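You operate a simulated robot arm through the tools that you are given. There is no shell and no other tool.

You are at the controls of a simulated two-armed robot. One attempt, no reset.

Task
Correct torque wrench one to click at 50 Nm.
Fine: lay it in the checker, head at the steel block; wind the load knob to full, read, wind back, correct on the wrench dial, try again, wind back.
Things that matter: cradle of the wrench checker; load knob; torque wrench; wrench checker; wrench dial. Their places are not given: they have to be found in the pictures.

It is judged by the outcome, as a careful person would: the job done as asked, and still so three seconds after it is handed in. It fails if anything else is knocked over, pushed out of place, dropped, spilled or broken.

Robot
Two 7-joint arms with fingered hands on one trunk that stands fixed in place. Base frame: the origin is at the foot of the trunk, x ahead of it, y to its left, z up. Readings come in mm, rad, newtons and seconds.
The left shoulder is at [139, 170, 1082], the right one opposite. With the tool pointing down near the work surface each hand reaches from about 380 to 840 mm from the base axis, measured 20 degrees to its own side. Payload 4 kg a hand.
The tool frame of a hand sits at the grasp point between the pads (the TCP): z along the fingers, y along the line on which they close. The tips reach 26 mm beyond it. Largest opening 132 mm; the body of the gripper starts 73 mm behind the TCP. The gripper is a hand of 4 fingers: y runs from the thumb to the fingers, the wrist lies at [0, 0, -224] in the tool frame, and closing takes about 1.5 s.
Orientation is told as [roll, pitch, yaw] about the base's x, y, z axes, in that order, counted from this pose: with the fingers straight down and closing along the base's y, the tool's x points along the base's -x, its y along +y and its z along -z.

Tools
- The arms move only by the tool play_rows. It takes "left_commands", "right_commands" or both (then of equal length, played together; a hand with none holds still); each is a list of rows, each a list of 6 numbers: the shift along the base's x, y, z in units of 500 mm (1.0 is 500 mm), then the turn, a rotation vector about the base's x, y, z in units of 90 degrees (1.0 is 90 degrees). In form: [[x, y, z, ax, ay, az], ...]. A call has 1 to 20 rows; each row is the pose to reach, as a shift and turn from the pose commanded when the call began. "left_gripper" and "right_gripper" are, for a hand that has rows, the gripper command, from -1 (fully open) to 1 (shut), values between in proportion, set as the call begins (left out, the last holds). A call with a number of a shift or a turn outside -1 to 1 is refused whole. Each row takes 0.2 s and may step no farther than 50 mm and 0.15 rad from the row before; otherwise, or with a gripper value out of range, the whole call is refused. Where a pose cannot be reached the arm comes as near as it can. A force on the tool above 40 N (or 10 N above the force at the start of the call, whichever is more), or a blocked arm, ends the call early, and 0.2 s more pass. The fingers move at their own pace (about 108 mm/s each) and stop on an object; they squeeze with about 27 N. The grip force told is the motor's: it shows also when the fingers shut on nothing. Time passes only in rows, and 0.2 s behind the last, so rows that repeat a pose let the fingers close. It gives the time, the measured TCP pose, the force on the tool (base axes), the opening and the grip force at its end, in the units of the frame above (readings bear some noise), with the torque about the TCP (base axes, N m) and any sound that the robot's microphone picked up, and new pictures: "views" is both (left out), scene, wrist or none (wrist: the cameras of the hands that moved).
- Cameras (640 x 400 px; columns grow to the right, rows downward): "scene" is now at [237.3, 47.4, 1299.6]; the picture's right is [0.61, -0.79, 0.00], its down [-0.06, -0.04, -1.00] and it looks along [0.79, 0.61, -0.07] (base axes); focal length 214 px, centre (320, 200). "left" rides on the left gripper at [-73, 6, -94] in its tool frame; the picture's right is [-0.08, -1.00, 0.00], its down [0.79, -0.06, -0.62] and it looks along [0.61, -0.05, 0.79] (tool axes); focal length 230 px, centre (320, 200). "right" rides on the right gripper at [73, 6, -94] in its tool frame; the picture's right is [-0.08, 1.00, 0.00], its down [-0.78, -0.06, -0.62] and it looks along [-0.61, -0.05, 0.79] (tool axes); focal length 230 px, centre (320, 200).
- slide_trunk(by): slides the trunk up (or, below 0, down) by that many mm; the arms and the scene camera ride with it, the base frame stays. It gives what a move gives, with no picture.
- hand_shape(shape, hand): the hand has 4 fingers and takes this shape, open, in about a second: jaw (thumb against the fingers, like two jaws); tri (thumb and two fingers); tip (a fingertip pinch); poke (one finger out to press); point (the index stretched); flat (the hand flat); cup (the hand cupped); fist (a fist). The gripper value then closes the fingers along that shape, each until it touches; the sizes above hold for jaw. It gives what a move gives, with no picture.
- head_to(pan, tilt): turns the head with the scene camera to pan (to the left, within 1.396 rad either way) and tilt (down, from -0.506 to 1.204), counted from straight ahead of the robot. It gives what a move gives, and a new picture of the scene camera.
- probe_pixels(camera, pixels): for up to 12 pixels [column, row] of the newest picture of that camera ("zoom" is the newest enlarged one), the place [x, y, z] in the base frame of the surface seen there, good to about 3 mm, but the place of the scene camera against the robot may be out by one fixed shift of up to 18 mm in any direction. It takes no simulated time.
- zoom(camera, box): a new picture of the part [left, top, right, bottom] of that camera's present view, enlarged. It takes no simulated time.
- job_done(): hands the job in; it is judged then, once.

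Open the grippers and draw the arms clear of the work before you hand the job in, unless the task says otherwise.

The tools are called after "Call:" by a JSON object that holds its "api" and its "payload". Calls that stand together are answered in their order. play_rows: Moves the arms, as the interface text tells. Its arguments: {"type":"object","properties":{"left_commands":{"type":"array","items":{"type":"array","items":{"type":"number"}}},"left_gripper":{"type":"number"},"right_commands":{"type":"array","items":{"type":"array","items":{"type":"number"}}},"right_gripper":{"type":"number"},"views":{"type":"string","enum":["both","scene","wrist","none"]}},"required":[]} The other tools are called the same way: slide_trunk (by) slides the trunk up or down; hand_shape (shape, hand) gives the hand a shape; head_to (pan, tilt) turns the head that bears the scene camera; probe_pixels (camera, pixels) gives the place of the surface under pixels of a picture; zoom (camera, box) takes an enlarged picture of a part of a camera's view; job_done () hands the job in.

At the start:

```text
time: 0.0
left_eef_pos: [365.4, 526.3, 1267.8]
left_tool_rot: [0.0, -0.001, 0.0]
left_contact_force: [0.3, -0.6, 0.7]
left_wrist_torque: [0.0, 0.01, -0.02]
left_opening: 131.9
left_finger_force: 0.1
left_shape: jaw
right_eef_pos: [459.2, 42.8, 1286.0]
right_tool_rot: [0.0, -0.001, 0.001]
right_contact_force: [0.6, 0.5, -0.3]
right_wrist_torque: [-0.03, 0.01, -0.02]
right_opening: 131.9
right_finger_force: 0.0
right_shape: jaw
trunk travel left (down, up): [-100.0, 251.0]
head pan, tilt: [0.661, 0.07]
```

scene: 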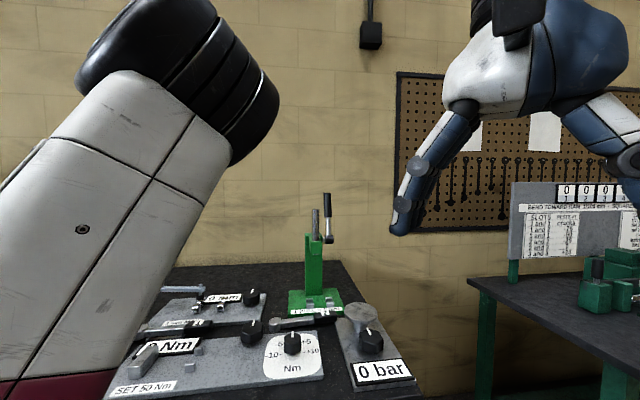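
right: 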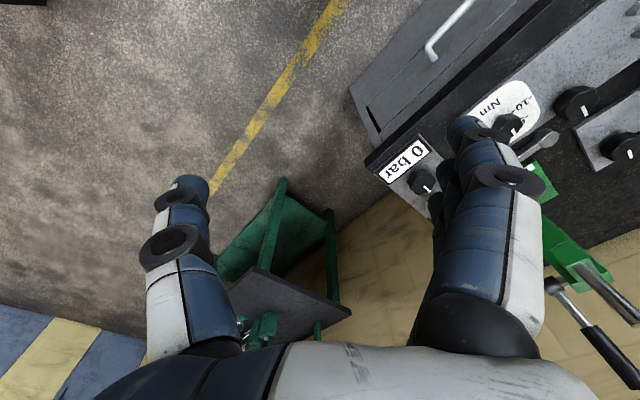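
left: 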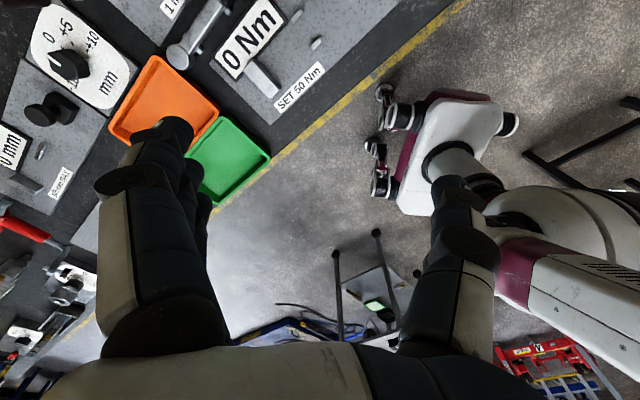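

The scene picture shows the bench ahead-left, partly hidden by the left arm. I turn the head down to see the bench better.

Call:
{"api": "head_to", "payload": {"pan": 0.66, "tilt": 0.75}}

```text
time: 1.1
left_eef_pos: [365.2, 528.7, 1268.0]
left_tool_rot: [0.0, 0.0, 0.0]
left_contact_force: [0.3, -0.7, 0.2]
left_wrist_torque: [-0.02, -0.01, -0.03]
left_opening: 132.0
left_finger_force: 0.0
left_shape: jaw
right_eef_pos: [457.9, 42.5, 1285.0]
right_tool_rot: [0.0, 0.0, 0.0]
right_contact_force: [0.3, -0.1, -0.2]
right_wrist_torque: [0.07, 0.02, -0.02]
right_opening: 132.2
right_finger_force: 0.0
right_shape: jaw
trunk travel left (down, up): [-100.0, 251.0]
head pan, tilt: [0.66, 0.75]
```

scene: 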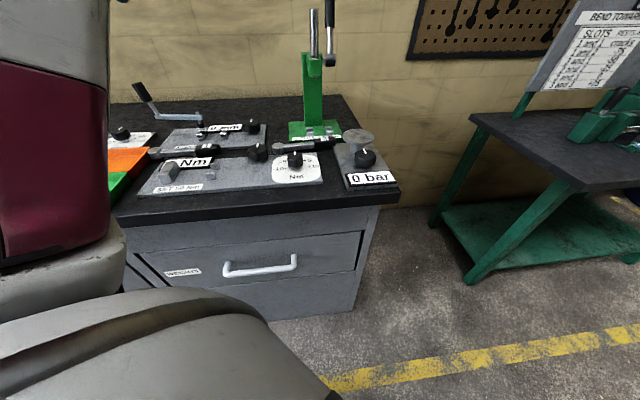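

The wrench checker appears at about (235,175) with a wrench behind it. I zoom on it, and probe.

Call:
{"api": "zoom", "payload": {"camera": "scene", "box": [110, 80, 410, 220]}}

Call:
{"api": "zoom", "payload": {"camera": "left", "box": [0, 0, 420, 220]}}

Call:
{"api": "zoom", "payload": {"camera": "right", "box": [340, 0, 640, 220]}}

```text
2.13 times, centred on (260, 150) of scene
```

zoom: 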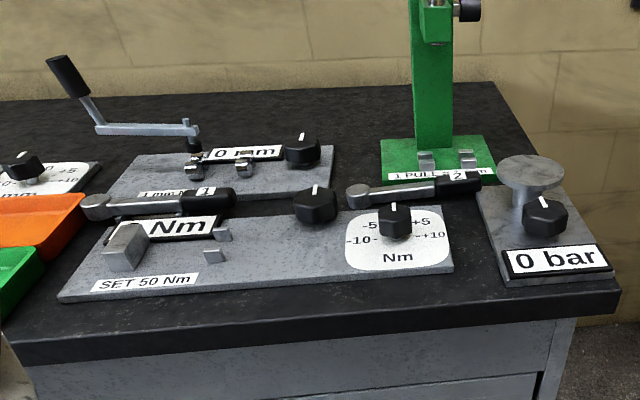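

```text
1.52 times, centred on (210, 110) of left
```

zoom: 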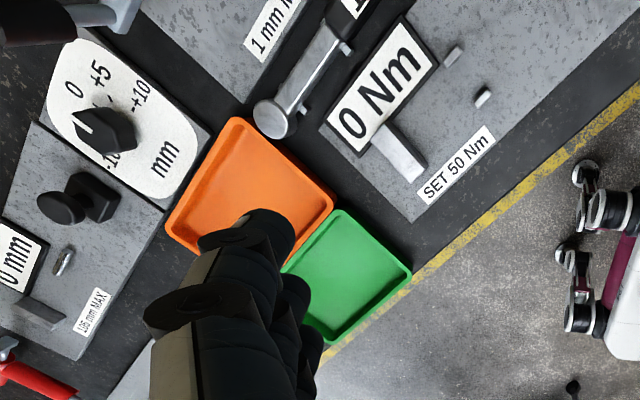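

```text
1.82 times, centred on (490, 110) of right
```

zoom: 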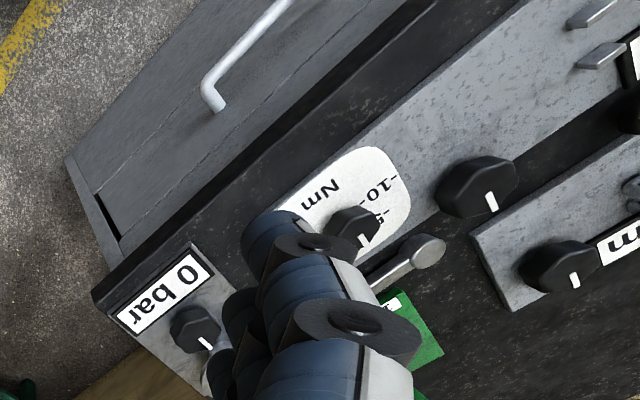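

Wrench "1" lies behind the checker (zoom 155,200), steel block at (125,245), load knob (315,205), dial (395,220). I probe those places.

Call:
{"api": "zoom", "payload": {"camera": "scene", "box": [130, 110, 330, 210]}}

Call:
{"api": "probe_pixels", "payload": {"camera": "scene", "pixels": [[153, 178], [200, 190], [169, 172], [212, 188], [214, 200], [258, 152], [294, 158], [154, 153], [180, 150], [211, 146], [137, 218], [322, 205]]}}

Call:
{"api": "probe_pixels", "payload": {"camera": "left", "pixels": [[178, 56], [200, 28], [228, 8], [263, 80], [250, 70], [298, 36], [317, 65], [325, 70], [275, 107], [240, 40]]}}

Call:
{"api": "probe_pixels", "payload": {"camera": "right", "pixels": [[602, 105], [510, 124], [505, 112], [540, 80], [570, 105], [580, 102], [635, 95]]}}

```text
3.20 times, centred on (230, 160) of scene
```

zoom: 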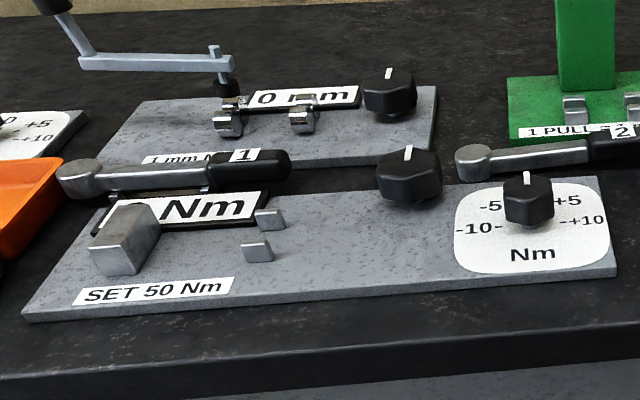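

```text
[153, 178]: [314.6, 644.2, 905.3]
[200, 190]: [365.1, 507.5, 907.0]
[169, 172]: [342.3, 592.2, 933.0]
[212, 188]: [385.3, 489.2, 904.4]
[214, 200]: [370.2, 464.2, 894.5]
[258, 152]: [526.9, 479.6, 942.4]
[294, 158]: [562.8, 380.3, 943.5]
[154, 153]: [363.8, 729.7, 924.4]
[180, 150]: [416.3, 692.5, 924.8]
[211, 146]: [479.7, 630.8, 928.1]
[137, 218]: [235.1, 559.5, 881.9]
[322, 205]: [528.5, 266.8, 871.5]
```

```text
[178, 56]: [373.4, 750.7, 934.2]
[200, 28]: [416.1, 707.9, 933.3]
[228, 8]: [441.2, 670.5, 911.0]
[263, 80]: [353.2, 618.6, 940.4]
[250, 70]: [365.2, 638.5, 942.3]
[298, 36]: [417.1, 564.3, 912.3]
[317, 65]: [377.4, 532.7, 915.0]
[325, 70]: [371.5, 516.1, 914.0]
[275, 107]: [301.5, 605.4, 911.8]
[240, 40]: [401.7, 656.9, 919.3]
```

```text
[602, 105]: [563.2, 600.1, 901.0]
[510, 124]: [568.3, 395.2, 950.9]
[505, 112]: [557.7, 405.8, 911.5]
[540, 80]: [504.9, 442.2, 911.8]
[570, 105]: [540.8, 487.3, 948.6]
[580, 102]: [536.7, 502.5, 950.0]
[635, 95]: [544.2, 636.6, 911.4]
```

Wrist-camera probes show the board runs at about -45° (block ≈(352,618), knob ≈(540,490), dial ≈(568,395)). I move the left hand to (560,450,1200) turned -45° to look back along the checker.

Call:
{"api": "play_rows", "payload": {"left_commands": [[0.049, -0.02, -0.017, 0, 0, -0.0625], [0.098, -0.039, -0.034, 0, 0, -0.125], [0.146, -0.058, -0.051, 0, 0, -0.1875], [0.195, -0.078, -0.068, 0, 0, -0.25], [0.244, -0.098, -0.085, 0, 0, -0.3125], [0.292, -0.117, -0.102, 0, 0, -0.375], [0.341, -0.136, -0.119, 0, 0, -0.4375], [0.39, -0.156, -0.136, 0, 0, -0.5], [0.39, -0.156, -0.136, 0, 0, -0.5]]}}

```text
time: 3.0
left_eef_pos: [560.2, 449.0, 1200.6]
left_tool_rot: [0.001, 0.0, -0.785]
left_contact_force: [0.3, 0.7, -0.7]
left_wrist_torque: [-0.02, -0.03, 0.0]
left_opening: 131.9
left_finger_force: 0.1
left_shape: jaw
right_eef_pos: [458.8, 42.0, 1285.9]
right_tool_rot: [0.001, -0.001, 0.0]
right_contact_force: [-0.1, -0.2, 0.7]
right_wrist_torque: [0.0, -0.01, 0.03]
right_opening: 131.8
right_finger_force: 0.0
right_shape: jaw
trunk travel left (down, up): [-100.0, 251.0]
head pan, tilt: [0.66, 0.75]
```

scene: 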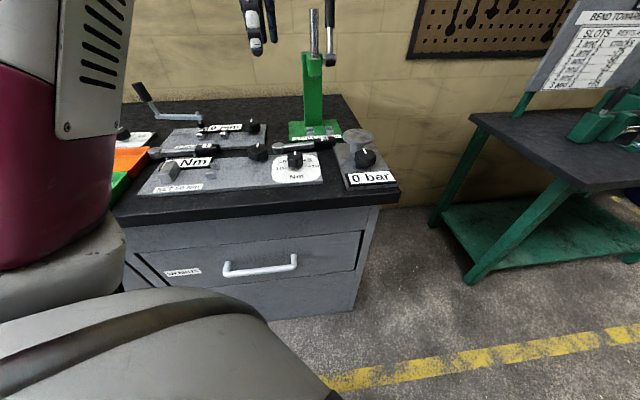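
left: 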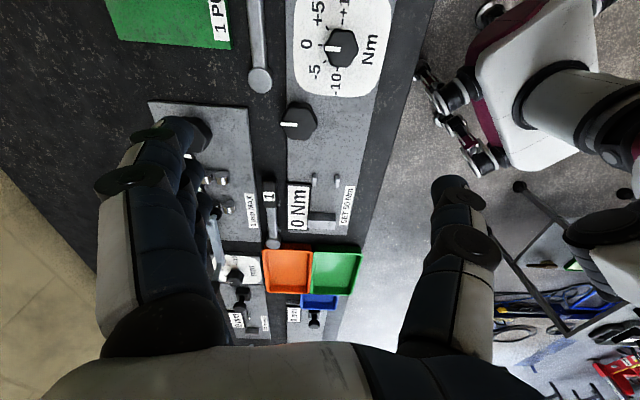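

The left camera now looks straight along the board. I zoom on the checker and probe key points.

Call:
{"api": "zoom", "payload": {"camera": "left", "box": [230, 140, 390, 260]}}

Call:
{"api": "probe_pixels", "payload": {"camera": "left", "pixels": [[315, 180], [337, 181], [322, 219], [312, 219], [332, 219], [272, 243], [270, 215], [269, 190], [268, 180], [299, 121], [341, 48], [298, 207]]}}

```text
3.33 times, centred on (310, 200) of left
```

zoom: 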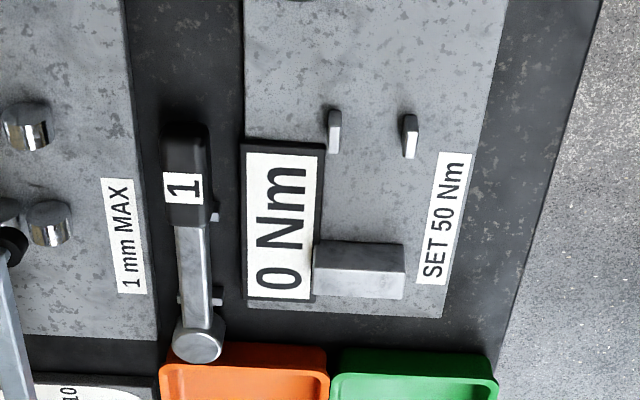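

```text
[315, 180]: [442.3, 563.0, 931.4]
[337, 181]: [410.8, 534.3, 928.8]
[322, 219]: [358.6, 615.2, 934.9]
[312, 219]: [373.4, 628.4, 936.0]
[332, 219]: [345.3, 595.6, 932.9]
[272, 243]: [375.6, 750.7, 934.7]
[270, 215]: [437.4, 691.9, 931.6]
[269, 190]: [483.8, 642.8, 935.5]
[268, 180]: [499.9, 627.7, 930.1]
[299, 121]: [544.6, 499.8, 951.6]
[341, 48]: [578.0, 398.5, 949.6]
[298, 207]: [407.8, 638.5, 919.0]
```

The checker's axis: block centre ≈(359,615), posts ≈(442,563) and (411,534), wrench from head (376,751) to grip end ≈(503,625). I move the left hand lower for a close look at cradle and wrench.

Call:
{"api": "play_rows", "payload": {"left_commands": [[-0.033, 0.034, -0.057, 0, 0, 0], [-0.067, 0.067, -0.113, 0, 0, 0], [-0.1, 0.101, -0.17, 0, 0, 0], [-0.133, 0.135, -0.227, 0, 0, 0], [-0.167, 0.168, -0.283, 0, 0, 0], [-0.2, 0.202, -0.34, 0, 0, 0], [-0.2, 0.202, -0.34, 0, 0, 0]]}}

```text
time: 4.7
left_eef_pos: [459.0, 549.8, 1030.9]
left_tool_rot: [0.0, 0.002, -0.785]
left_contact_force: [0.2, -0.5, 0.4]
left_wrist_torque: [-0.01, -0.03, 0.0]
left_opening: 131.8
left_finger_force: 0.0
left_shape: jaw
right_eef_pos: [458.9, 41.6, 1285.2]
right_tool_rot: [0.001, 0.0, 0.0]
right_contact_force: [-0.3, -0.2, -0.2]
right_wrist_torque: [0.01, 0.01, 0.0]
right_opening: 132.0
right_finger_force: 0.0
right_shape: jaw
trunk travel left (down, up): [-100.0, 251.0]
head pan, tilt: [0.66, 0.75]
```

scene: 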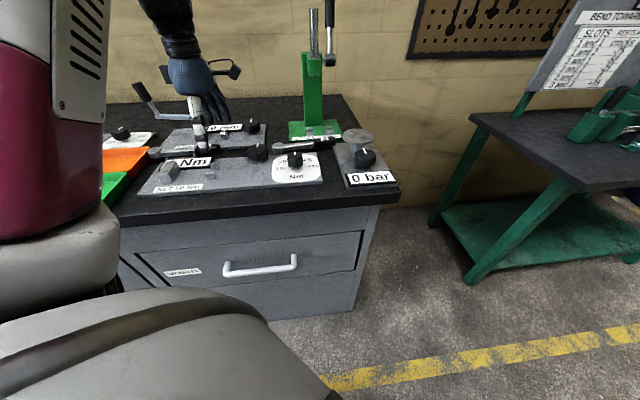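
left: 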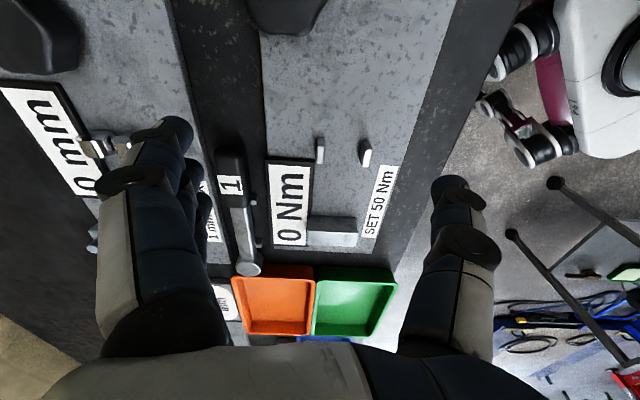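

Closer view now. I zoom to the cradle and wrench and probe finely.

Call:
{"api": "zoom", "payload": {"camera": "left", "box": [200, 120, 400, 280]}}

Call:
{"api": "probe_pixels", "payload": {"camera": "left", "pixels": [[319, 143], [365, 148], [311, 221], [357, 222], [333, 218], [333, 228], [333, 238], [340, 180], [320, 170], [250, 270], [243, 235], [240, 212]]}}

Call:
{"api": "probe_pixels", "payload": {"camera": "left", "pixels": [[230, 200], [229, 180], [228, 160], [228, 152], [228, 148], [253, 202], [258, 242], [255, 180], [215, 120], [216, 160], [244, 170], [308, 190]]}}

```text
2.50 times, centred on (300, 200) of left
```

zoom: 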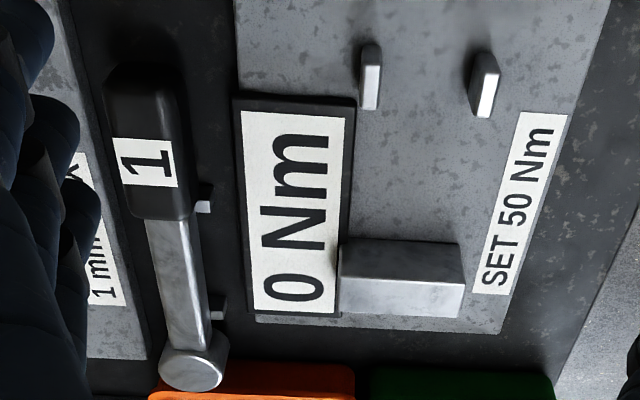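

```text
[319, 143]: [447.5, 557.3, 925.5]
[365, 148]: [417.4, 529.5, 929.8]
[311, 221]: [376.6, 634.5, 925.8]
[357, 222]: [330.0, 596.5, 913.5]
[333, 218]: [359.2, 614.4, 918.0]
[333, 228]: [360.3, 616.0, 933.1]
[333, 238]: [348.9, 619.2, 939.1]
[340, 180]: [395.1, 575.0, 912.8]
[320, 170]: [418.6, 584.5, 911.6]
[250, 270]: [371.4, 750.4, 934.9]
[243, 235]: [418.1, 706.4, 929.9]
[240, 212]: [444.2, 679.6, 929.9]
```

```text
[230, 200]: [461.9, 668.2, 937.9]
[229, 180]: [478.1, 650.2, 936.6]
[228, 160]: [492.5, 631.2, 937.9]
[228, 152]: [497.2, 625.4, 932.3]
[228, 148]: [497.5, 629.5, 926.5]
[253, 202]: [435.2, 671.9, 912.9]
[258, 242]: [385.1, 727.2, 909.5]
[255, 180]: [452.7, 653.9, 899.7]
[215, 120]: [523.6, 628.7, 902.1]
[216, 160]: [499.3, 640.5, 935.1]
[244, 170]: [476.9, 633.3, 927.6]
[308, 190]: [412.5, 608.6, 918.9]
```

The block's knob-side face is at ~(360,615), board top z≈912, bench ≈900, wrench shank top ≈930. I probe clearances around the handle (board edges, display frame) and the knob.

Call:
{"api": "probe_pixels", "payload": {"camera": "left", "pixels": [[264, 144], [270, 144], [206, 165], [202, 165], [198, 100], [266, 180], [270, 180], [271, 200], [282, 30], [282, 5], [255, 10], [320, 152]]}}

Call:
{"api": "zoom", "payload": {"camera": "left", "box": [150, 0, 350, 120]}}

Call:
{"api": "zoom", "payload": {"camera": "scene", "box": [140, 70, 300, 170]}}

```text
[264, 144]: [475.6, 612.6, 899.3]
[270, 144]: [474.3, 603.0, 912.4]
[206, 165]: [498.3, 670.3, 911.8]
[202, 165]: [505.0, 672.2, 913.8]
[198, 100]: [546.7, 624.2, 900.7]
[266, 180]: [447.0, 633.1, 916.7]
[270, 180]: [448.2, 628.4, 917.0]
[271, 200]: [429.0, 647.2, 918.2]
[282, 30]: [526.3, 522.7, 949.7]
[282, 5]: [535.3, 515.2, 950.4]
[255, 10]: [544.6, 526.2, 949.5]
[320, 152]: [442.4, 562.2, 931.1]
```

```text
3.20 times, centred on (250, 60) of left
```

zoom: 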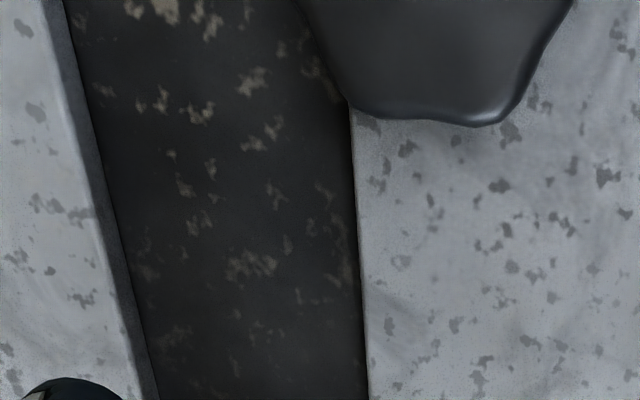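

```text
4.00 times, centred on (220, 120) of scene
```

zoom: 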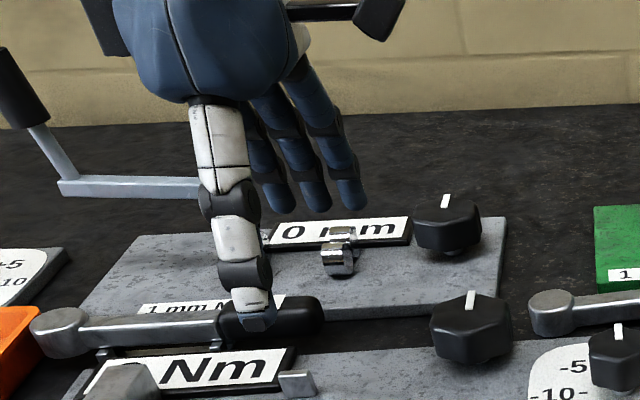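

Strip between boards is v≈762–826 (along the back direction), fingers must open only partly. I check where the crank handle on the left is, to be clear of it.

Call:
{"api": "probe_pixels", "payload": {"camera": "scene", "pixels": [[140, 92], [148, 100], [158, 120], [185, 118], [201, 116], [224, 128], [253, 122], [154, 153], [153, 178], [258, 150]]}}

```text
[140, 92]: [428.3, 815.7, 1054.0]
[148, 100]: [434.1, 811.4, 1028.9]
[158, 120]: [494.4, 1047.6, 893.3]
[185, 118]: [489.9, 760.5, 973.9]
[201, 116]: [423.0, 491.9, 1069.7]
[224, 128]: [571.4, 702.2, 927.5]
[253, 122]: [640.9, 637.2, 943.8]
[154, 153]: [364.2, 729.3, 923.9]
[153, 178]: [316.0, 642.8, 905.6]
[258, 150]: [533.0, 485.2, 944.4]
```

Crank is ~100 mm behind the wrench, clear. I move above the wrench handle (465,660,1000) and narrow the fingers to about 46 mm.

Call:
{"api": "play_rows", "payload": {"left_commands": [[0.004, 0.073, -0.02, 0, 0, 0], [0.008, 0.147, -0.04, 0, 0, 0], [0.012, 0.22, -0.06, 0, 0, 0], [0.012, 0.22, -0.06, 0, 0, 0], [0.012, 0.22, -0.06, 0, 0, 0], [0.012, 0.22, -0.06, 0, 0, 0]], "left_gripper": 0.3}}

```text
time: 6.0
left_eef_pos: [464.8, 661.0, 998.5]
left_tool_rot: [0.002, -0.002, -0.786]
left_contact_force: [0.3, 0.2, -0.3]
left_wrist_torque: [-0.01, -0.01, 0.01]
left_opening: 46.5
left_finger_force: 0.1
left_shape: jaw
right_eef_pos: [457.9, 42.4, 1284.9]
right_tool_rot: [-0.001, -0.001, 0.0]
right_contact_force: [0.5, -0.4, 0.0]
right_wrist_torque: [-0.01, -0.01, -0.02]
right_opening: 132.0
right_finger_force: 0.1
right_shape: jaw
trunk travel left (down, up): [-100.0, 251.0]
head pan, tilt: [0.66, 0.75]
```

scene: 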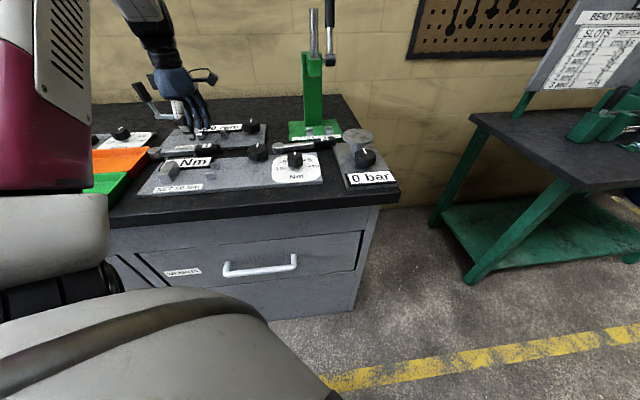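
left: 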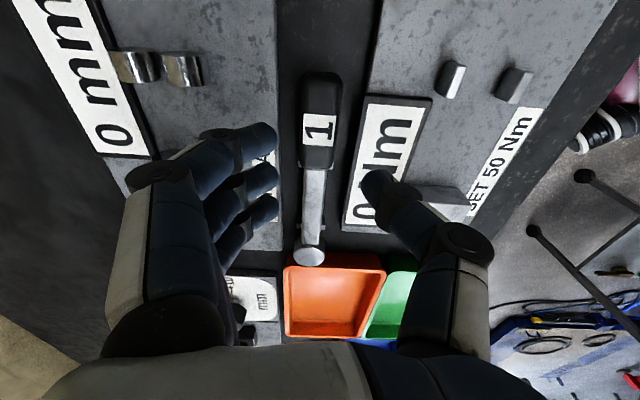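

I probe the wrench axis from this closer view to centre the grasp.

Call:
{"api": "probe_pixels", "payload": {"camera": "left", "pixels": [[318, 95], [318, 130], [316, 155], [305, 155], [331, 155], [302, 120], [338, 120], [314, 185], [311, 215], [308, 255], [328, 178], [302, 178]]}}

Call:
{"api": "zoom", "payload": {"camera": "left", "box": [220, 60, 420, 280]}}

```text
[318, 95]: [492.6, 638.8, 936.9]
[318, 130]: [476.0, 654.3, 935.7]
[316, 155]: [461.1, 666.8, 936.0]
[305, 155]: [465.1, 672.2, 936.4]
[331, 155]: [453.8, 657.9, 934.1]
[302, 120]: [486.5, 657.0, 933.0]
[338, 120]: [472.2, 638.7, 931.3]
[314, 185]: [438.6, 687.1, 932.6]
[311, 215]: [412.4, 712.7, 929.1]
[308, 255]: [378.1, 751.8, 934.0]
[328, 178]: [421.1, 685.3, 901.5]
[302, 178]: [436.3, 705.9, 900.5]
```

```text
1.82 times, centred on (320, 170) of left
```

zoom: 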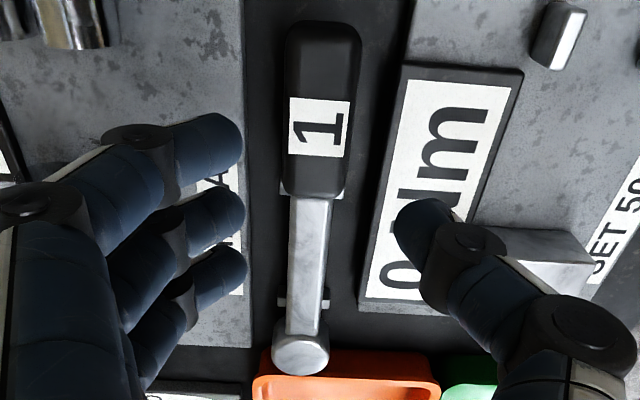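

The hand is centred (hand v≈796, wrench ≈797). I descend 59 mm, watching force, without closing yet.

Call:
{"api": "play_rows", "payload": {"left_commands": [[0.001, 0.001, -0.04, 0, 0, 0], [0.001, 0.001, -0.08, 0, 0, 0], [0.001, 0.001, -0.1, 0, 0, 0], [0.001, 0.001, -0.118, 0, 0, 0], [0.001, 0.001, -0.118, 0, 0, 0]]}}

```text
time: 7.2
left_eef_pos: [467.4, 660.3, 940.0]
left_tool_rot: [0.0, 0.001, -0.786]
left_contact_force: [-1.1, -0.6, 0.7]
left_wrist_torque: [-0.03, -0.01, -0.02]
left_opening: 46.8
left_finger_force: 0.0
left_shape: jaw
right_eef_pos: [458.2, 42.6, 1285.4]
right_tool_rot: [0.0, 0.0, 0.001]
right_contact_force: [0.2, -0.4, -0.3]
right_wrist_torque: [-0.02, 0.01, 0.02]
right_opening: 131.9
right_finger_force: 0.0
right_shape: jaw
trunk travel left (down, up): [-100.0, 251.0]
head pan, tilt: [0.66, 0.75]
```

scene: 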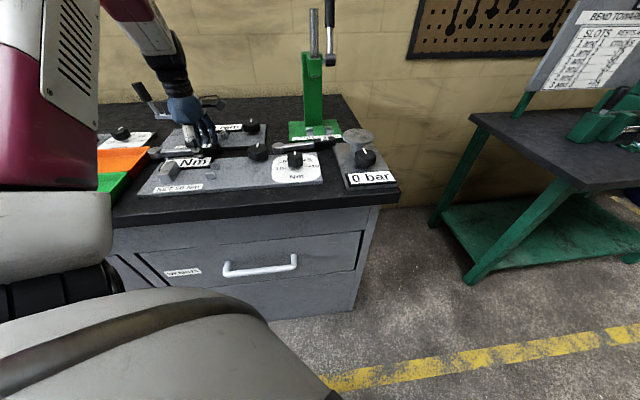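
left: 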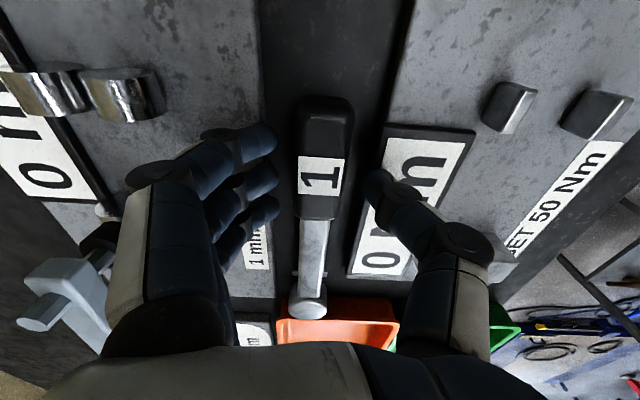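

Fingers straddle the handle with no contact (column 275 and 370 on either side). I close the hand on the handle.

Call:
{"api": "play_rows", "payload": {"left_commands": [[0, 0, 0, 0, 0, 0], [0, 0, 0, 0, 0, 0], [0, 0, 0, 0, 0, 0], [0, 0, 0, 0, 0, 0], [0, 0, 0, 0, 0, 0], [0, 0, 0, 0, 0, 0]], "left_gripper": 1, "views": "wrist"}}

```text
time: 8.7
left_eef_pos: [465.8, 661.5, 940.6]
left_tool_rot: [0.0, 0.0, -0.786]
left_contact_force: [0.2, 1.0, 0.0]
left_wrist_torque: [0.04, 0.02, -0.02]
left_opening: 22.6
left_finger_force: 27.2
left_shape: jaw
right_eef_pos: [458.2, 43.5, 1284.6]
right_tool_rot: [-0.002, -0.001, 0.001]
right_contact_force: [0.3, 0.0, -0.4]
right_wrist_torque: [0.03, 0.0, -0.01]
right_opening: 131.9
right_finger_force: 0.0
right_shape: jaw
trunk travel left (down, up): [-100.0, 251.0]
head pan, tilt: [0.66, 0.75]
```

left: 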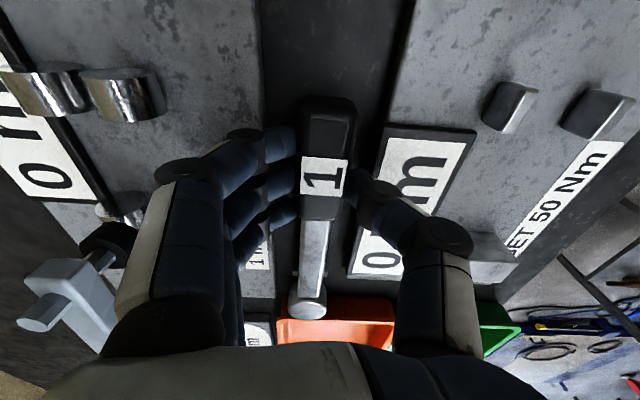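

Gripped at 22.6 mm with 27 N. I lift 25 mm gently and see whether it tilts.

Call:
{"api": "play_rows", "payload": {"left_commands": [[0, 0, 0.01, 0, 0, 0], [0, 0, 0.025, 0, 0, 0], [0, 0, 0.04, 0, 0, 0], [0, 0, 0.05, 0, 0, 0], [0, 0, 0.05, 0, 0, 0]]}}

```text
time: 9.8
left_eef_pos: [467.3, 661.7, 966.1]
left_tool_rot: [-0.002, -0.001, -0.786]
left_contact_force: [-0.5, 0.0, -4.7]
left_wrist_torque: [-0.13, -0.14, 0.0]
left_opening: 22.5
left_finger_force: 27.1
left_shape: jaw
right_eef_pos: [456.8, 42.9, 1285.6]
right_tool_rot: [0.0, -0.001, 0.0]
right_contact_force: [0.2, -0.1, -0.4]
right_wrist_torque: [-0.01, -0.01, -0.02]
right_opening: 131.6
right_finger_force: 0.0
right_shape: jaw
trunk travel left (down, up): [-100.0, 251.0]
head pan, tilt: [0.66, 0.75]
```

scene: 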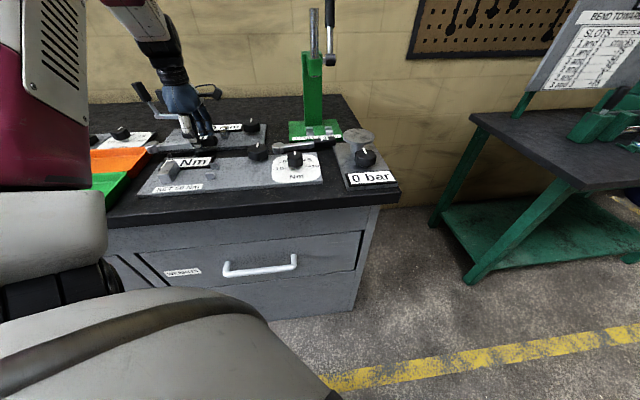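
left: 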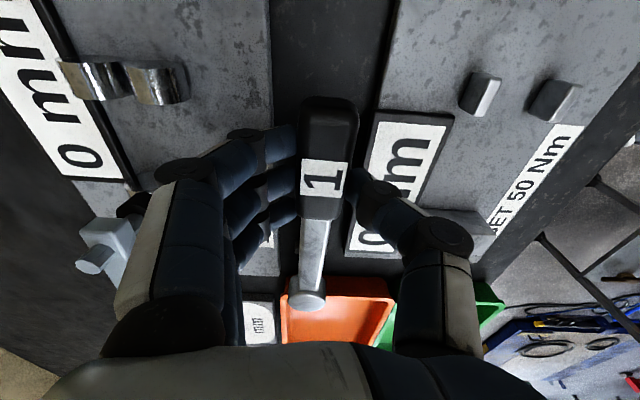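

Weight 4.7 N and the wrench moves with the hand. I probe its points to check tilt.

Call:
{"api": "probe_pixels", "payload": {"camera": "left", "pixels": [[308, 295], [312, 250], [314, 230], [318, 208], [325, 150], [328, 115], [328, 100]]}}

```text
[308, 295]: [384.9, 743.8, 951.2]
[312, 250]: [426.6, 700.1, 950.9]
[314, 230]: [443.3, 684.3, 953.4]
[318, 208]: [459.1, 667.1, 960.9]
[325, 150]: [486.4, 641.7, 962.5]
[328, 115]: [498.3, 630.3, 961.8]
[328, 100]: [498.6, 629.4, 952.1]
```

Droop is only a few degrees. I probe fingertips' positions to know the clearance to the load knob and posts at the set-down.

Call:
{"api": "probe_pixels", "payload": {"camera": "left", "pixels": [[285, 140], [285, 178], [285, 210], [255, 133], [285, 125], [240, 150], [180, 170], [365, 185], [440, 235], [478, 92], [550, 97]]}}

```text
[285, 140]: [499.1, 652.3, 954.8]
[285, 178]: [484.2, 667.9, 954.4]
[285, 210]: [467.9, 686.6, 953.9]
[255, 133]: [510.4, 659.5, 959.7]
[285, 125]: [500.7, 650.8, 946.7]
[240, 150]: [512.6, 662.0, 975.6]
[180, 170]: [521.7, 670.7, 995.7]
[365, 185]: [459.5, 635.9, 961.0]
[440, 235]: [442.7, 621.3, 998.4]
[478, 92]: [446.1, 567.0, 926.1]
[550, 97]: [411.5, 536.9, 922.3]
```

Clearance is tight but workable. I raise 34 mm, carry the wrench along -y by 150 mm over the cradle, and look.

Call:
{"api": "play_rows", "payload": {"left_commands": [[0, 0, 0.035, 0, 0, 0], [0, 0, 0.068, 0, 0, 0], [0, -0.06, 0.068, 0, 0, 0], [-0.001, -0.13, 0.068, 0, 0, 0], [-0.002, -0.2, 0.068, 0, 0, 0], [-0.003, -0.26, 0.068, 0, 0, 0], [-0.003, -0.301, 0.068, 0, 0, 0], [-0.003, -0.301, 0.068, 0, 0, 0], [-0.003, -0.301, 0.068, 0, 0, 0]]}}

```text
time: 11.8
left_eef_pos: [466.2, 510.8, 1000.0]
left_tool_rot: [-0.002, 0.001, -0.787]
left_contact_force: [0.2, -0.1, -4.6]
left_wrist_torque: [-0.14, -0.16, 0.0]
left_opening: 22.1
left_finger_force: 27.4
left_shape: jaw
right_eef_pos: [457.4, 42.9, 1285.5]
right_tool_rot: [-0.001, -0.001, -0.001]
right_contact_force: [0.3, 0.0, 0.2]
right_wrist_torque: [-0.01, -0.02, 0.01]
right_opening: 131.9
right_finger_force: 0.1
right_shape: jaw
trunk travel left (down, up): [-100.0, 251.0]
head pan, tilt: [0.66, 0.75]
```

scene: 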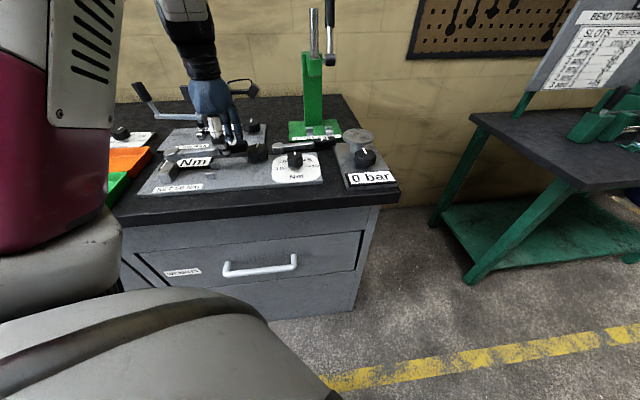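
left: 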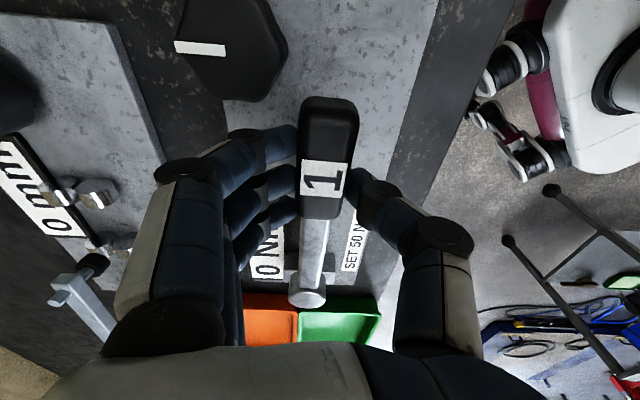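

Call:
{"api": "zoom", "payload": {"camera": "left", "box": [220, 160, 420, 320]}}

Call:
{"api": "zoom", "payload": {"camera": "scene", "box": [140, 90, 300, 200]}}

Call:
{"api": "probe_pixels", "payload": {"camera": "left", "pixels": [[308, 297], [306, 283], [312, 250], [318, 208], [325, 150], [294, 262], [328, 262], [296, 283], [325, 285], [345, 215], [230, 75], [250, 98]]}}

```text
2.50 times, centred on (320, 240) of left
```

zoom: 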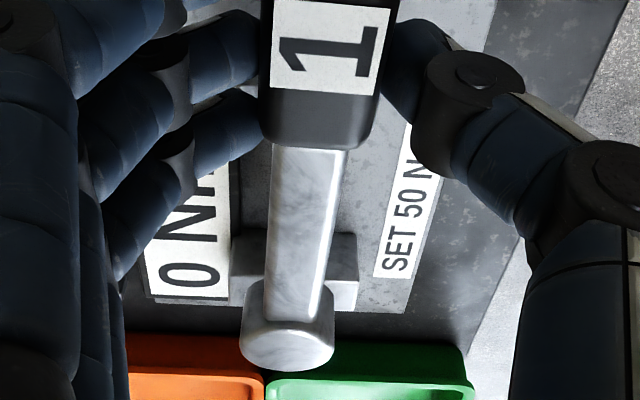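

```text
3.64 times, centred on (220, 145) of scene
```

zoom: 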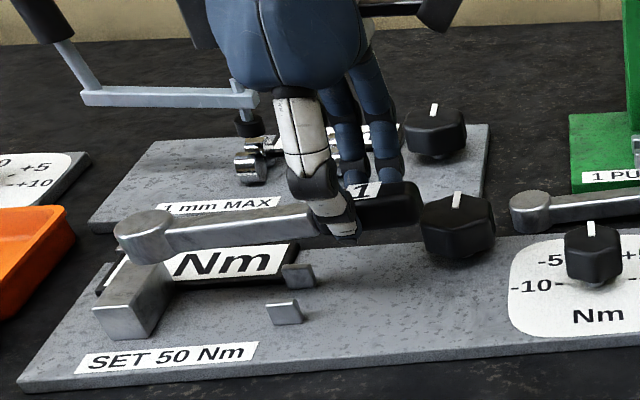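

```text
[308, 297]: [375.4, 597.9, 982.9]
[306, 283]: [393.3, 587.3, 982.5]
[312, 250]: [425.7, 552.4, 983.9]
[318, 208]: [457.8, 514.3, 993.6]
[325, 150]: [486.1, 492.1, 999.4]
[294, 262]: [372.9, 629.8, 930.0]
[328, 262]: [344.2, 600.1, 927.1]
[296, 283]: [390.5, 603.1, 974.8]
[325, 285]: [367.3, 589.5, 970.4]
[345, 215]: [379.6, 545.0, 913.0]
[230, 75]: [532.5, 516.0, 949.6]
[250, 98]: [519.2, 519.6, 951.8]
```

The wrench is lined up with the cradle (v≈690, head centre ≈5 mm short of block contact) with ~4.5° droop. I level it with a small turn and lower to 12 mm above the board.

Call:
{"api": "play_rows", "payload": {"left_commands": [[0, 0, -0.02, 0.012, 0.012, 0], [0, 0, -0.04, 0.024, 0.024, 0], [0, 0, -0.06, 0.035, 0.035, 0], [0, 0, -0.08, 0.035, 0.035, 0], [0, 0, -0.096, 0.035, 0.035, 0], [0, 0, -0.096, 0.035, 0.035, 0]]}}

Call:
{"api": "zoom", "payload": {"camera": "scene", "box": [140, 90, 300, 200]}}

Call:
{"api": "zoom", "payload": {"camera": "left", "box": [220, 160, 420, 320]}}

```text
time: 13.2
left_eef_pos: [465.1, 510.4, 951.2]
left_tool_rot: [0.0, 0.078, -0.784]
left_contact_force: [0.3, 0.4, -0.8]
left_wrist_torque: [0.21, 0.15, -0.1]
left_opening: 22.9
left_finger_force: 26.7
left_shape: jaw
right_eef_pos: [457.8, 42.7, 1284.1]
right_tool_rot: [0.0, 0.0, 0.0]
right_contact_force: [-0.2, 0.4, 0.5]
right_wrist_torque: [0.02, 0.02, -0.01]
right_opening: 131.9
right_finger_force: 0.1
right_shape: jaw
trunk travel left (down, up): [-100.0, 251.0]
head pan, tilt: [0.66, 0.75]
```

scene: 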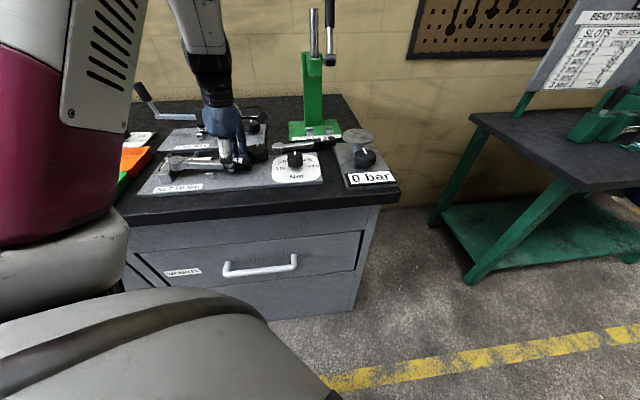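
left: 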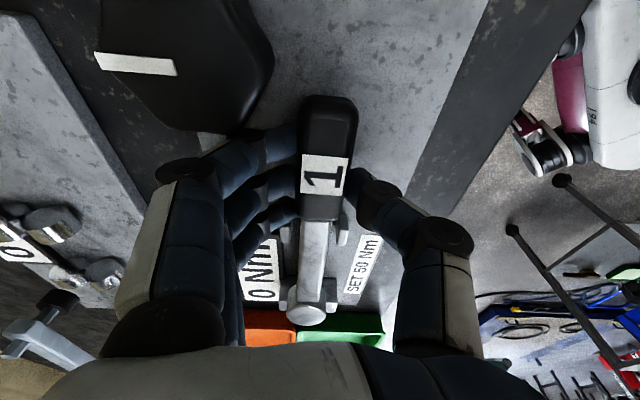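

```text
3.64 times, centred on (220, 145) of scene
```

zoom: 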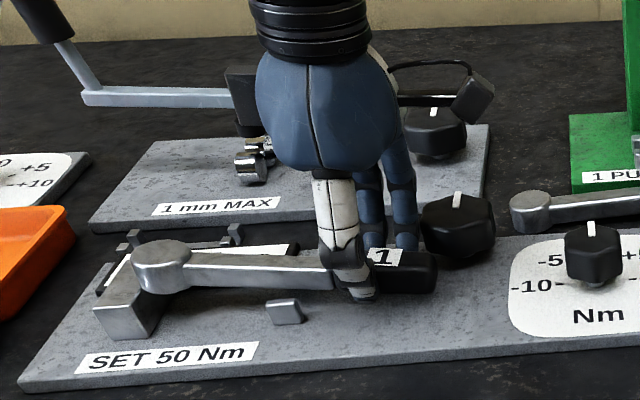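

```text
2.50 times, centred on (320, 240) of left
```

zoom: 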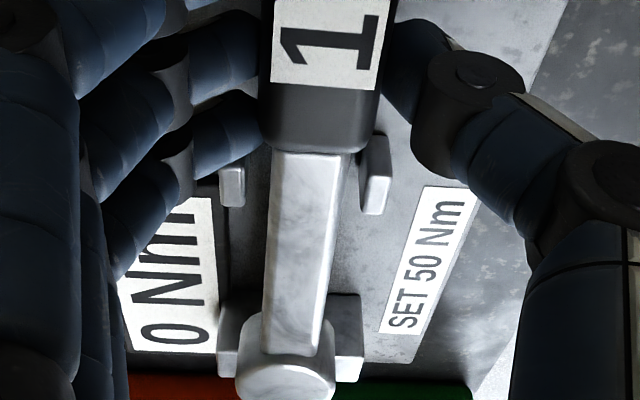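

Weight partly taken up: the head is touching something. I probe the head and block.

Call:
{"api": "probe_pixels", "payload": {"camera": "left", "pixels": [[306, 316], [306, 305], [290, 295], [333, 295], [333, 300], [311, 260], [318, 212], [325, 150], [342, 225], [288, 235], [328, 110], [294, 315]]}}

```text
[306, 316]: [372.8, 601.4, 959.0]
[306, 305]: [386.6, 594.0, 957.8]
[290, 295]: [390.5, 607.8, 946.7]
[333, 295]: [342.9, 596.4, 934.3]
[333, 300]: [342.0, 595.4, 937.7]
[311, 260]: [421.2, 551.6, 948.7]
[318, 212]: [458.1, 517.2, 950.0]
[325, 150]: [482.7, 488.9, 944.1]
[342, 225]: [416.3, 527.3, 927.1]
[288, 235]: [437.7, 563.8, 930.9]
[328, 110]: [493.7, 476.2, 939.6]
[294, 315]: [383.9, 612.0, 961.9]
```

The head's bottom rests on the block's top edge (head z 959, grip end 944), so it's ~2-5 mm too far toward the block. I lift, undo the tilt, shift 5 mm toward the knob and 3 mm forward, and look again.

Call:
{"api": "play_rows", "payload": {"left_commands": [[0, 0, 0.03, 0, 0, 0], [0.001, -0.004, 0.06, -0.012, -0.012, 0], [0.002, -0.008, 0.06, -0.024, -0.024, 0], [0.003, -0.0115, 0.06, -0.035, -0.035, 0], [0.003, -0.0115, 0.06, -0.035, -0.035, 0], [0.003, -0.0115, 0.06, -0.035, -0.035, 0]]}}

Call:
{"api": "zoom", "payload": {"camera": "left", "box": [220, 160, 420, 320]}}

```text
time: 14.7
left_eef_pos: [467.0, 504.5, 981.0]
left_tool_rot: [-0.002, -0.001, -0.785]
left_contact_force: [0.0, -0.6, -4.4]
left_wrist_torque: [-0.18, -0.14, -0.03]
left_opening: 22.5
left_finger_force: 26.6
left_shape: jaw
right_eef_pos: [457.2, 42.9, 1285.9]
right_tool_rot: [-0.002, 0.001, -0.001]
right_contact_force: [-0.4, -0.1, -0.3]
right_wrist_torque: [0.02, -0.01, -0.03]
right_opening: 131.9
right_finger_force: 0.0
right_shape: jaw
trunk travel left (down, up): [-100.0, 251.0]
head pan, tilt: [0.66, 0.75]
```

scene: 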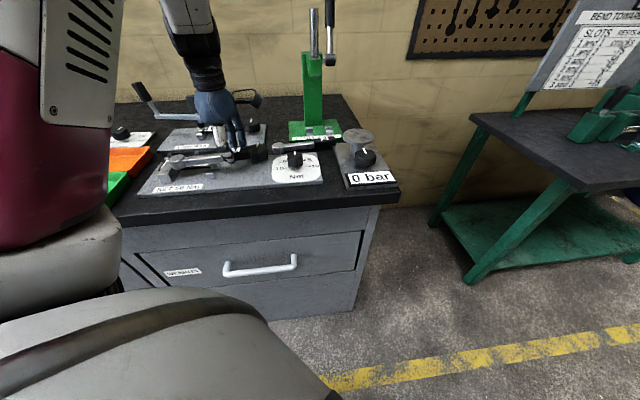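
left: 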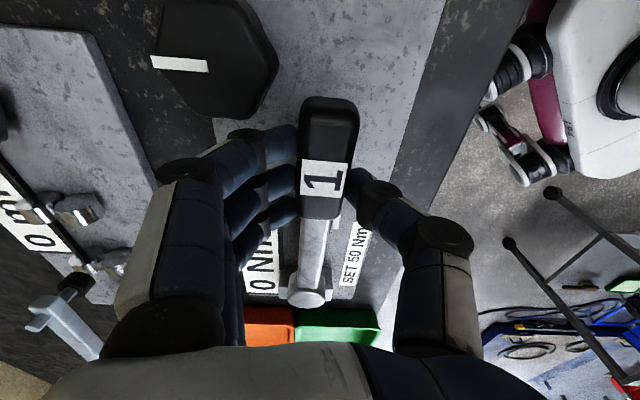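

```text
2.50 times, centred on (320, 240) of left
```

zoom: 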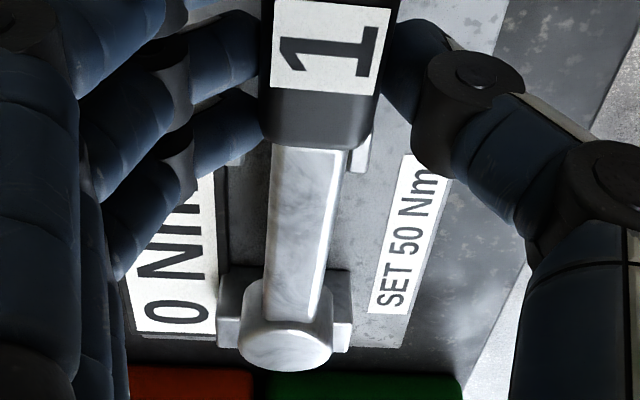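

Call:
{"api": "probe_pixels", "payload": {"camera": "left", "pixels": [[307, 296], [307, 280], [312, 250], [314, 230], [318, 208], [325, 150], [328, 110], [293, 290], [322, 290], [305, 303], [333, 280], [340, 215]]}}

```text
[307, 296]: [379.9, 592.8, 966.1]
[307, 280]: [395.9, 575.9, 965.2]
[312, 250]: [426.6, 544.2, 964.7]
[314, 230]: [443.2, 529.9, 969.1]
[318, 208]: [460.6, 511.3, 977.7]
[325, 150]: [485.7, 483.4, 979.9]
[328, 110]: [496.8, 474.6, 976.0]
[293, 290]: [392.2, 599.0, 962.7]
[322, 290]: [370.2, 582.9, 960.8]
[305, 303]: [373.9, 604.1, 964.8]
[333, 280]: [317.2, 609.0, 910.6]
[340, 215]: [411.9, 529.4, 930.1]
```

The head now has clearance from the block. I level again (hand +4.5°) and lower to ~6 mm above seating.

Call:
{"api": "play_rows", "payload": {"left_commands": [[0, 0, -0.01, 0.012, 0.012, 0], [0, 0, -0.025, 0.024, 0.024, 0], [0, 0, -0.04, 0.035, 0.035, 0], [0, 0, -0.055, 0.035, 0.035, 0], [0, 0, -0.068, 0.035, 0.035, 0], [0, 0, -0.068, 0.035, 0.035, 0]], "views": "wrist"}}

Call:
{"api": "zoom", "payload": {"camera": "scene", "box": [140, 90, 300, 200]}}

Call:
{"api": "zoom", "payload": {"camera": "left", "box": [220, 200, 400, 350]}}

```text
time: 16.1
left_eef_pos: [465.6, 504.8, 948.9]
left_tool_rot: [0.002, 0.077, -0.782]
left_contact_force: [-13.3, 4.5, 4.7]
left_wrist_torque: [-0.09, -0.59, 0.35]
left_opening: 22.3
left_finger_force: 27.0
left_shape: jaw
right_eef_pos: [456.3, 43.1, 1286.1]
right_tool_rot: [-0.002, 0.0, 0.001]
right_contact_force: [-0.7, 0.1, 0.2]
right_wrist_torque: [0.02, 0.01, -0.01]
right_opening: 131.8
right_finger_force: 0.0
right_shape: jaw
trunk travel left (down, up): [-100.0, 251.0]
head pan, tilt: [0.66, 0.75]
```

left: 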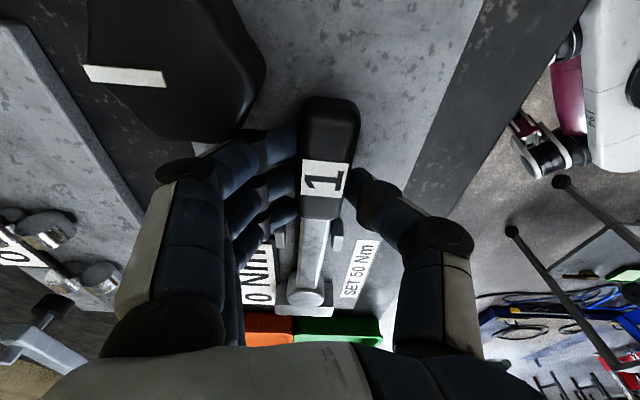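

```text
3.64 times, centred on (220, 145) of scene
```

zoom: 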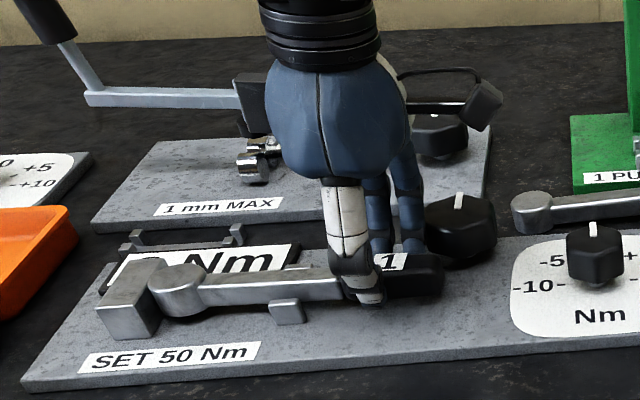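

```text
2.67 times, centred on (310, 275) of left
```

zoom: 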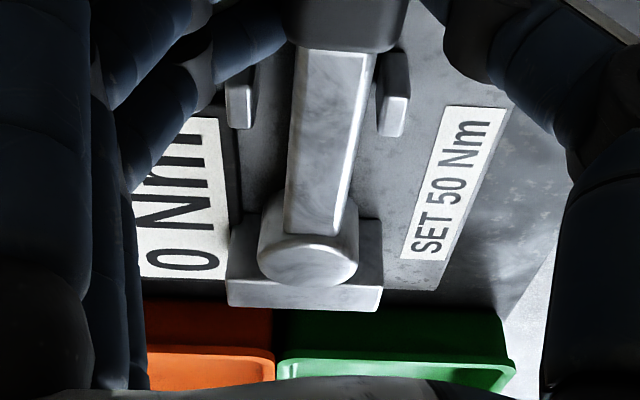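

Head is down next to the block; the -13 N sideways force indicates a finger brushing the load knob. I shift 3 mm away from the knob (-x) and see the forces.

Call:
{"api": "play_rows", "payload": {"left_commands": [[-0.003, 0, 0, 0, 0, 0], [-0.006, 0, 0, 0, 0, 0], [-0.006, 0, 0, 0, 0, 0]], "views": "wrist"}}

Call:
{"api": "probe_pixels", "payload": {"camera": "left", "pixels": [[305, 297], [305, 288], [311, 255], [318, 210], [325, 150], [328, 110], [290, 290], [320, 290], [305, 306], [335, 305], [282, 240], [338, 240]]}}

Call:
{"api": "zoom", "payload": {"camera": "left", "box": [80, 80, 320, 230]}}

```text
time: 16.9
left_eef_pos: [464.1, 503.7, 947.6]
left_tool_rot: [0.001, 0.076, -0.785]
left_contact_force: [0.0, -0.7, -1.5]
left_wrist_torque: [-0.11, -0.29, 0.03]
left_opening: 22.2
left_finger_force: 27.2
left_shape: jaw
right_eef_pos: [459.4, 43.8, 1284.6]
right_tool_rot: [0.0, 0.001, 0.0]
right_contact_force: [0.1, -0.6, -0.3]
right_wrist_torque: [0.0, 0.0, -0.04]
right_opening: 131.8
right_finger_force: 0.0
right_shape: jaw
trunk travel left (down, up): [-100.0, 251.0]
head pan, tilt: [0.66, 0.75]
```

left: 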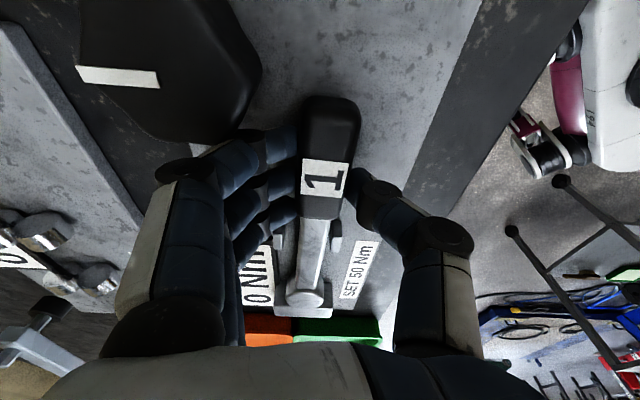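

```text
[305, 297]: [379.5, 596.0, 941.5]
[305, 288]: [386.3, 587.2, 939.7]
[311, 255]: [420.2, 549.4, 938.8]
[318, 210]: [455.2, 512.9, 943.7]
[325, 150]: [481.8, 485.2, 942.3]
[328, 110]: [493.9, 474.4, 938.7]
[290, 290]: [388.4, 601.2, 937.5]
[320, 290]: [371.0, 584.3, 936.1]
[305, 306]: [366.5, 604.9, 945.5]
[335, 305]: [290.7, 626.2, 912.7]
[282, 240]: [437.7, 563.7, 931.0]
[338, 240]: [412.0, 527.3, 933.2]
```

```text
2.67 times, centred on (200, 155) of left
```

zoom: 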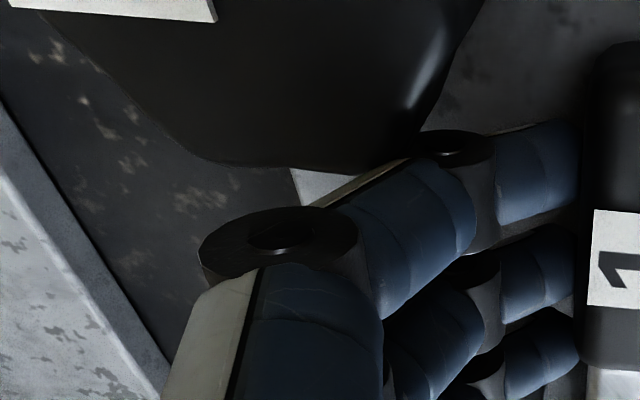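

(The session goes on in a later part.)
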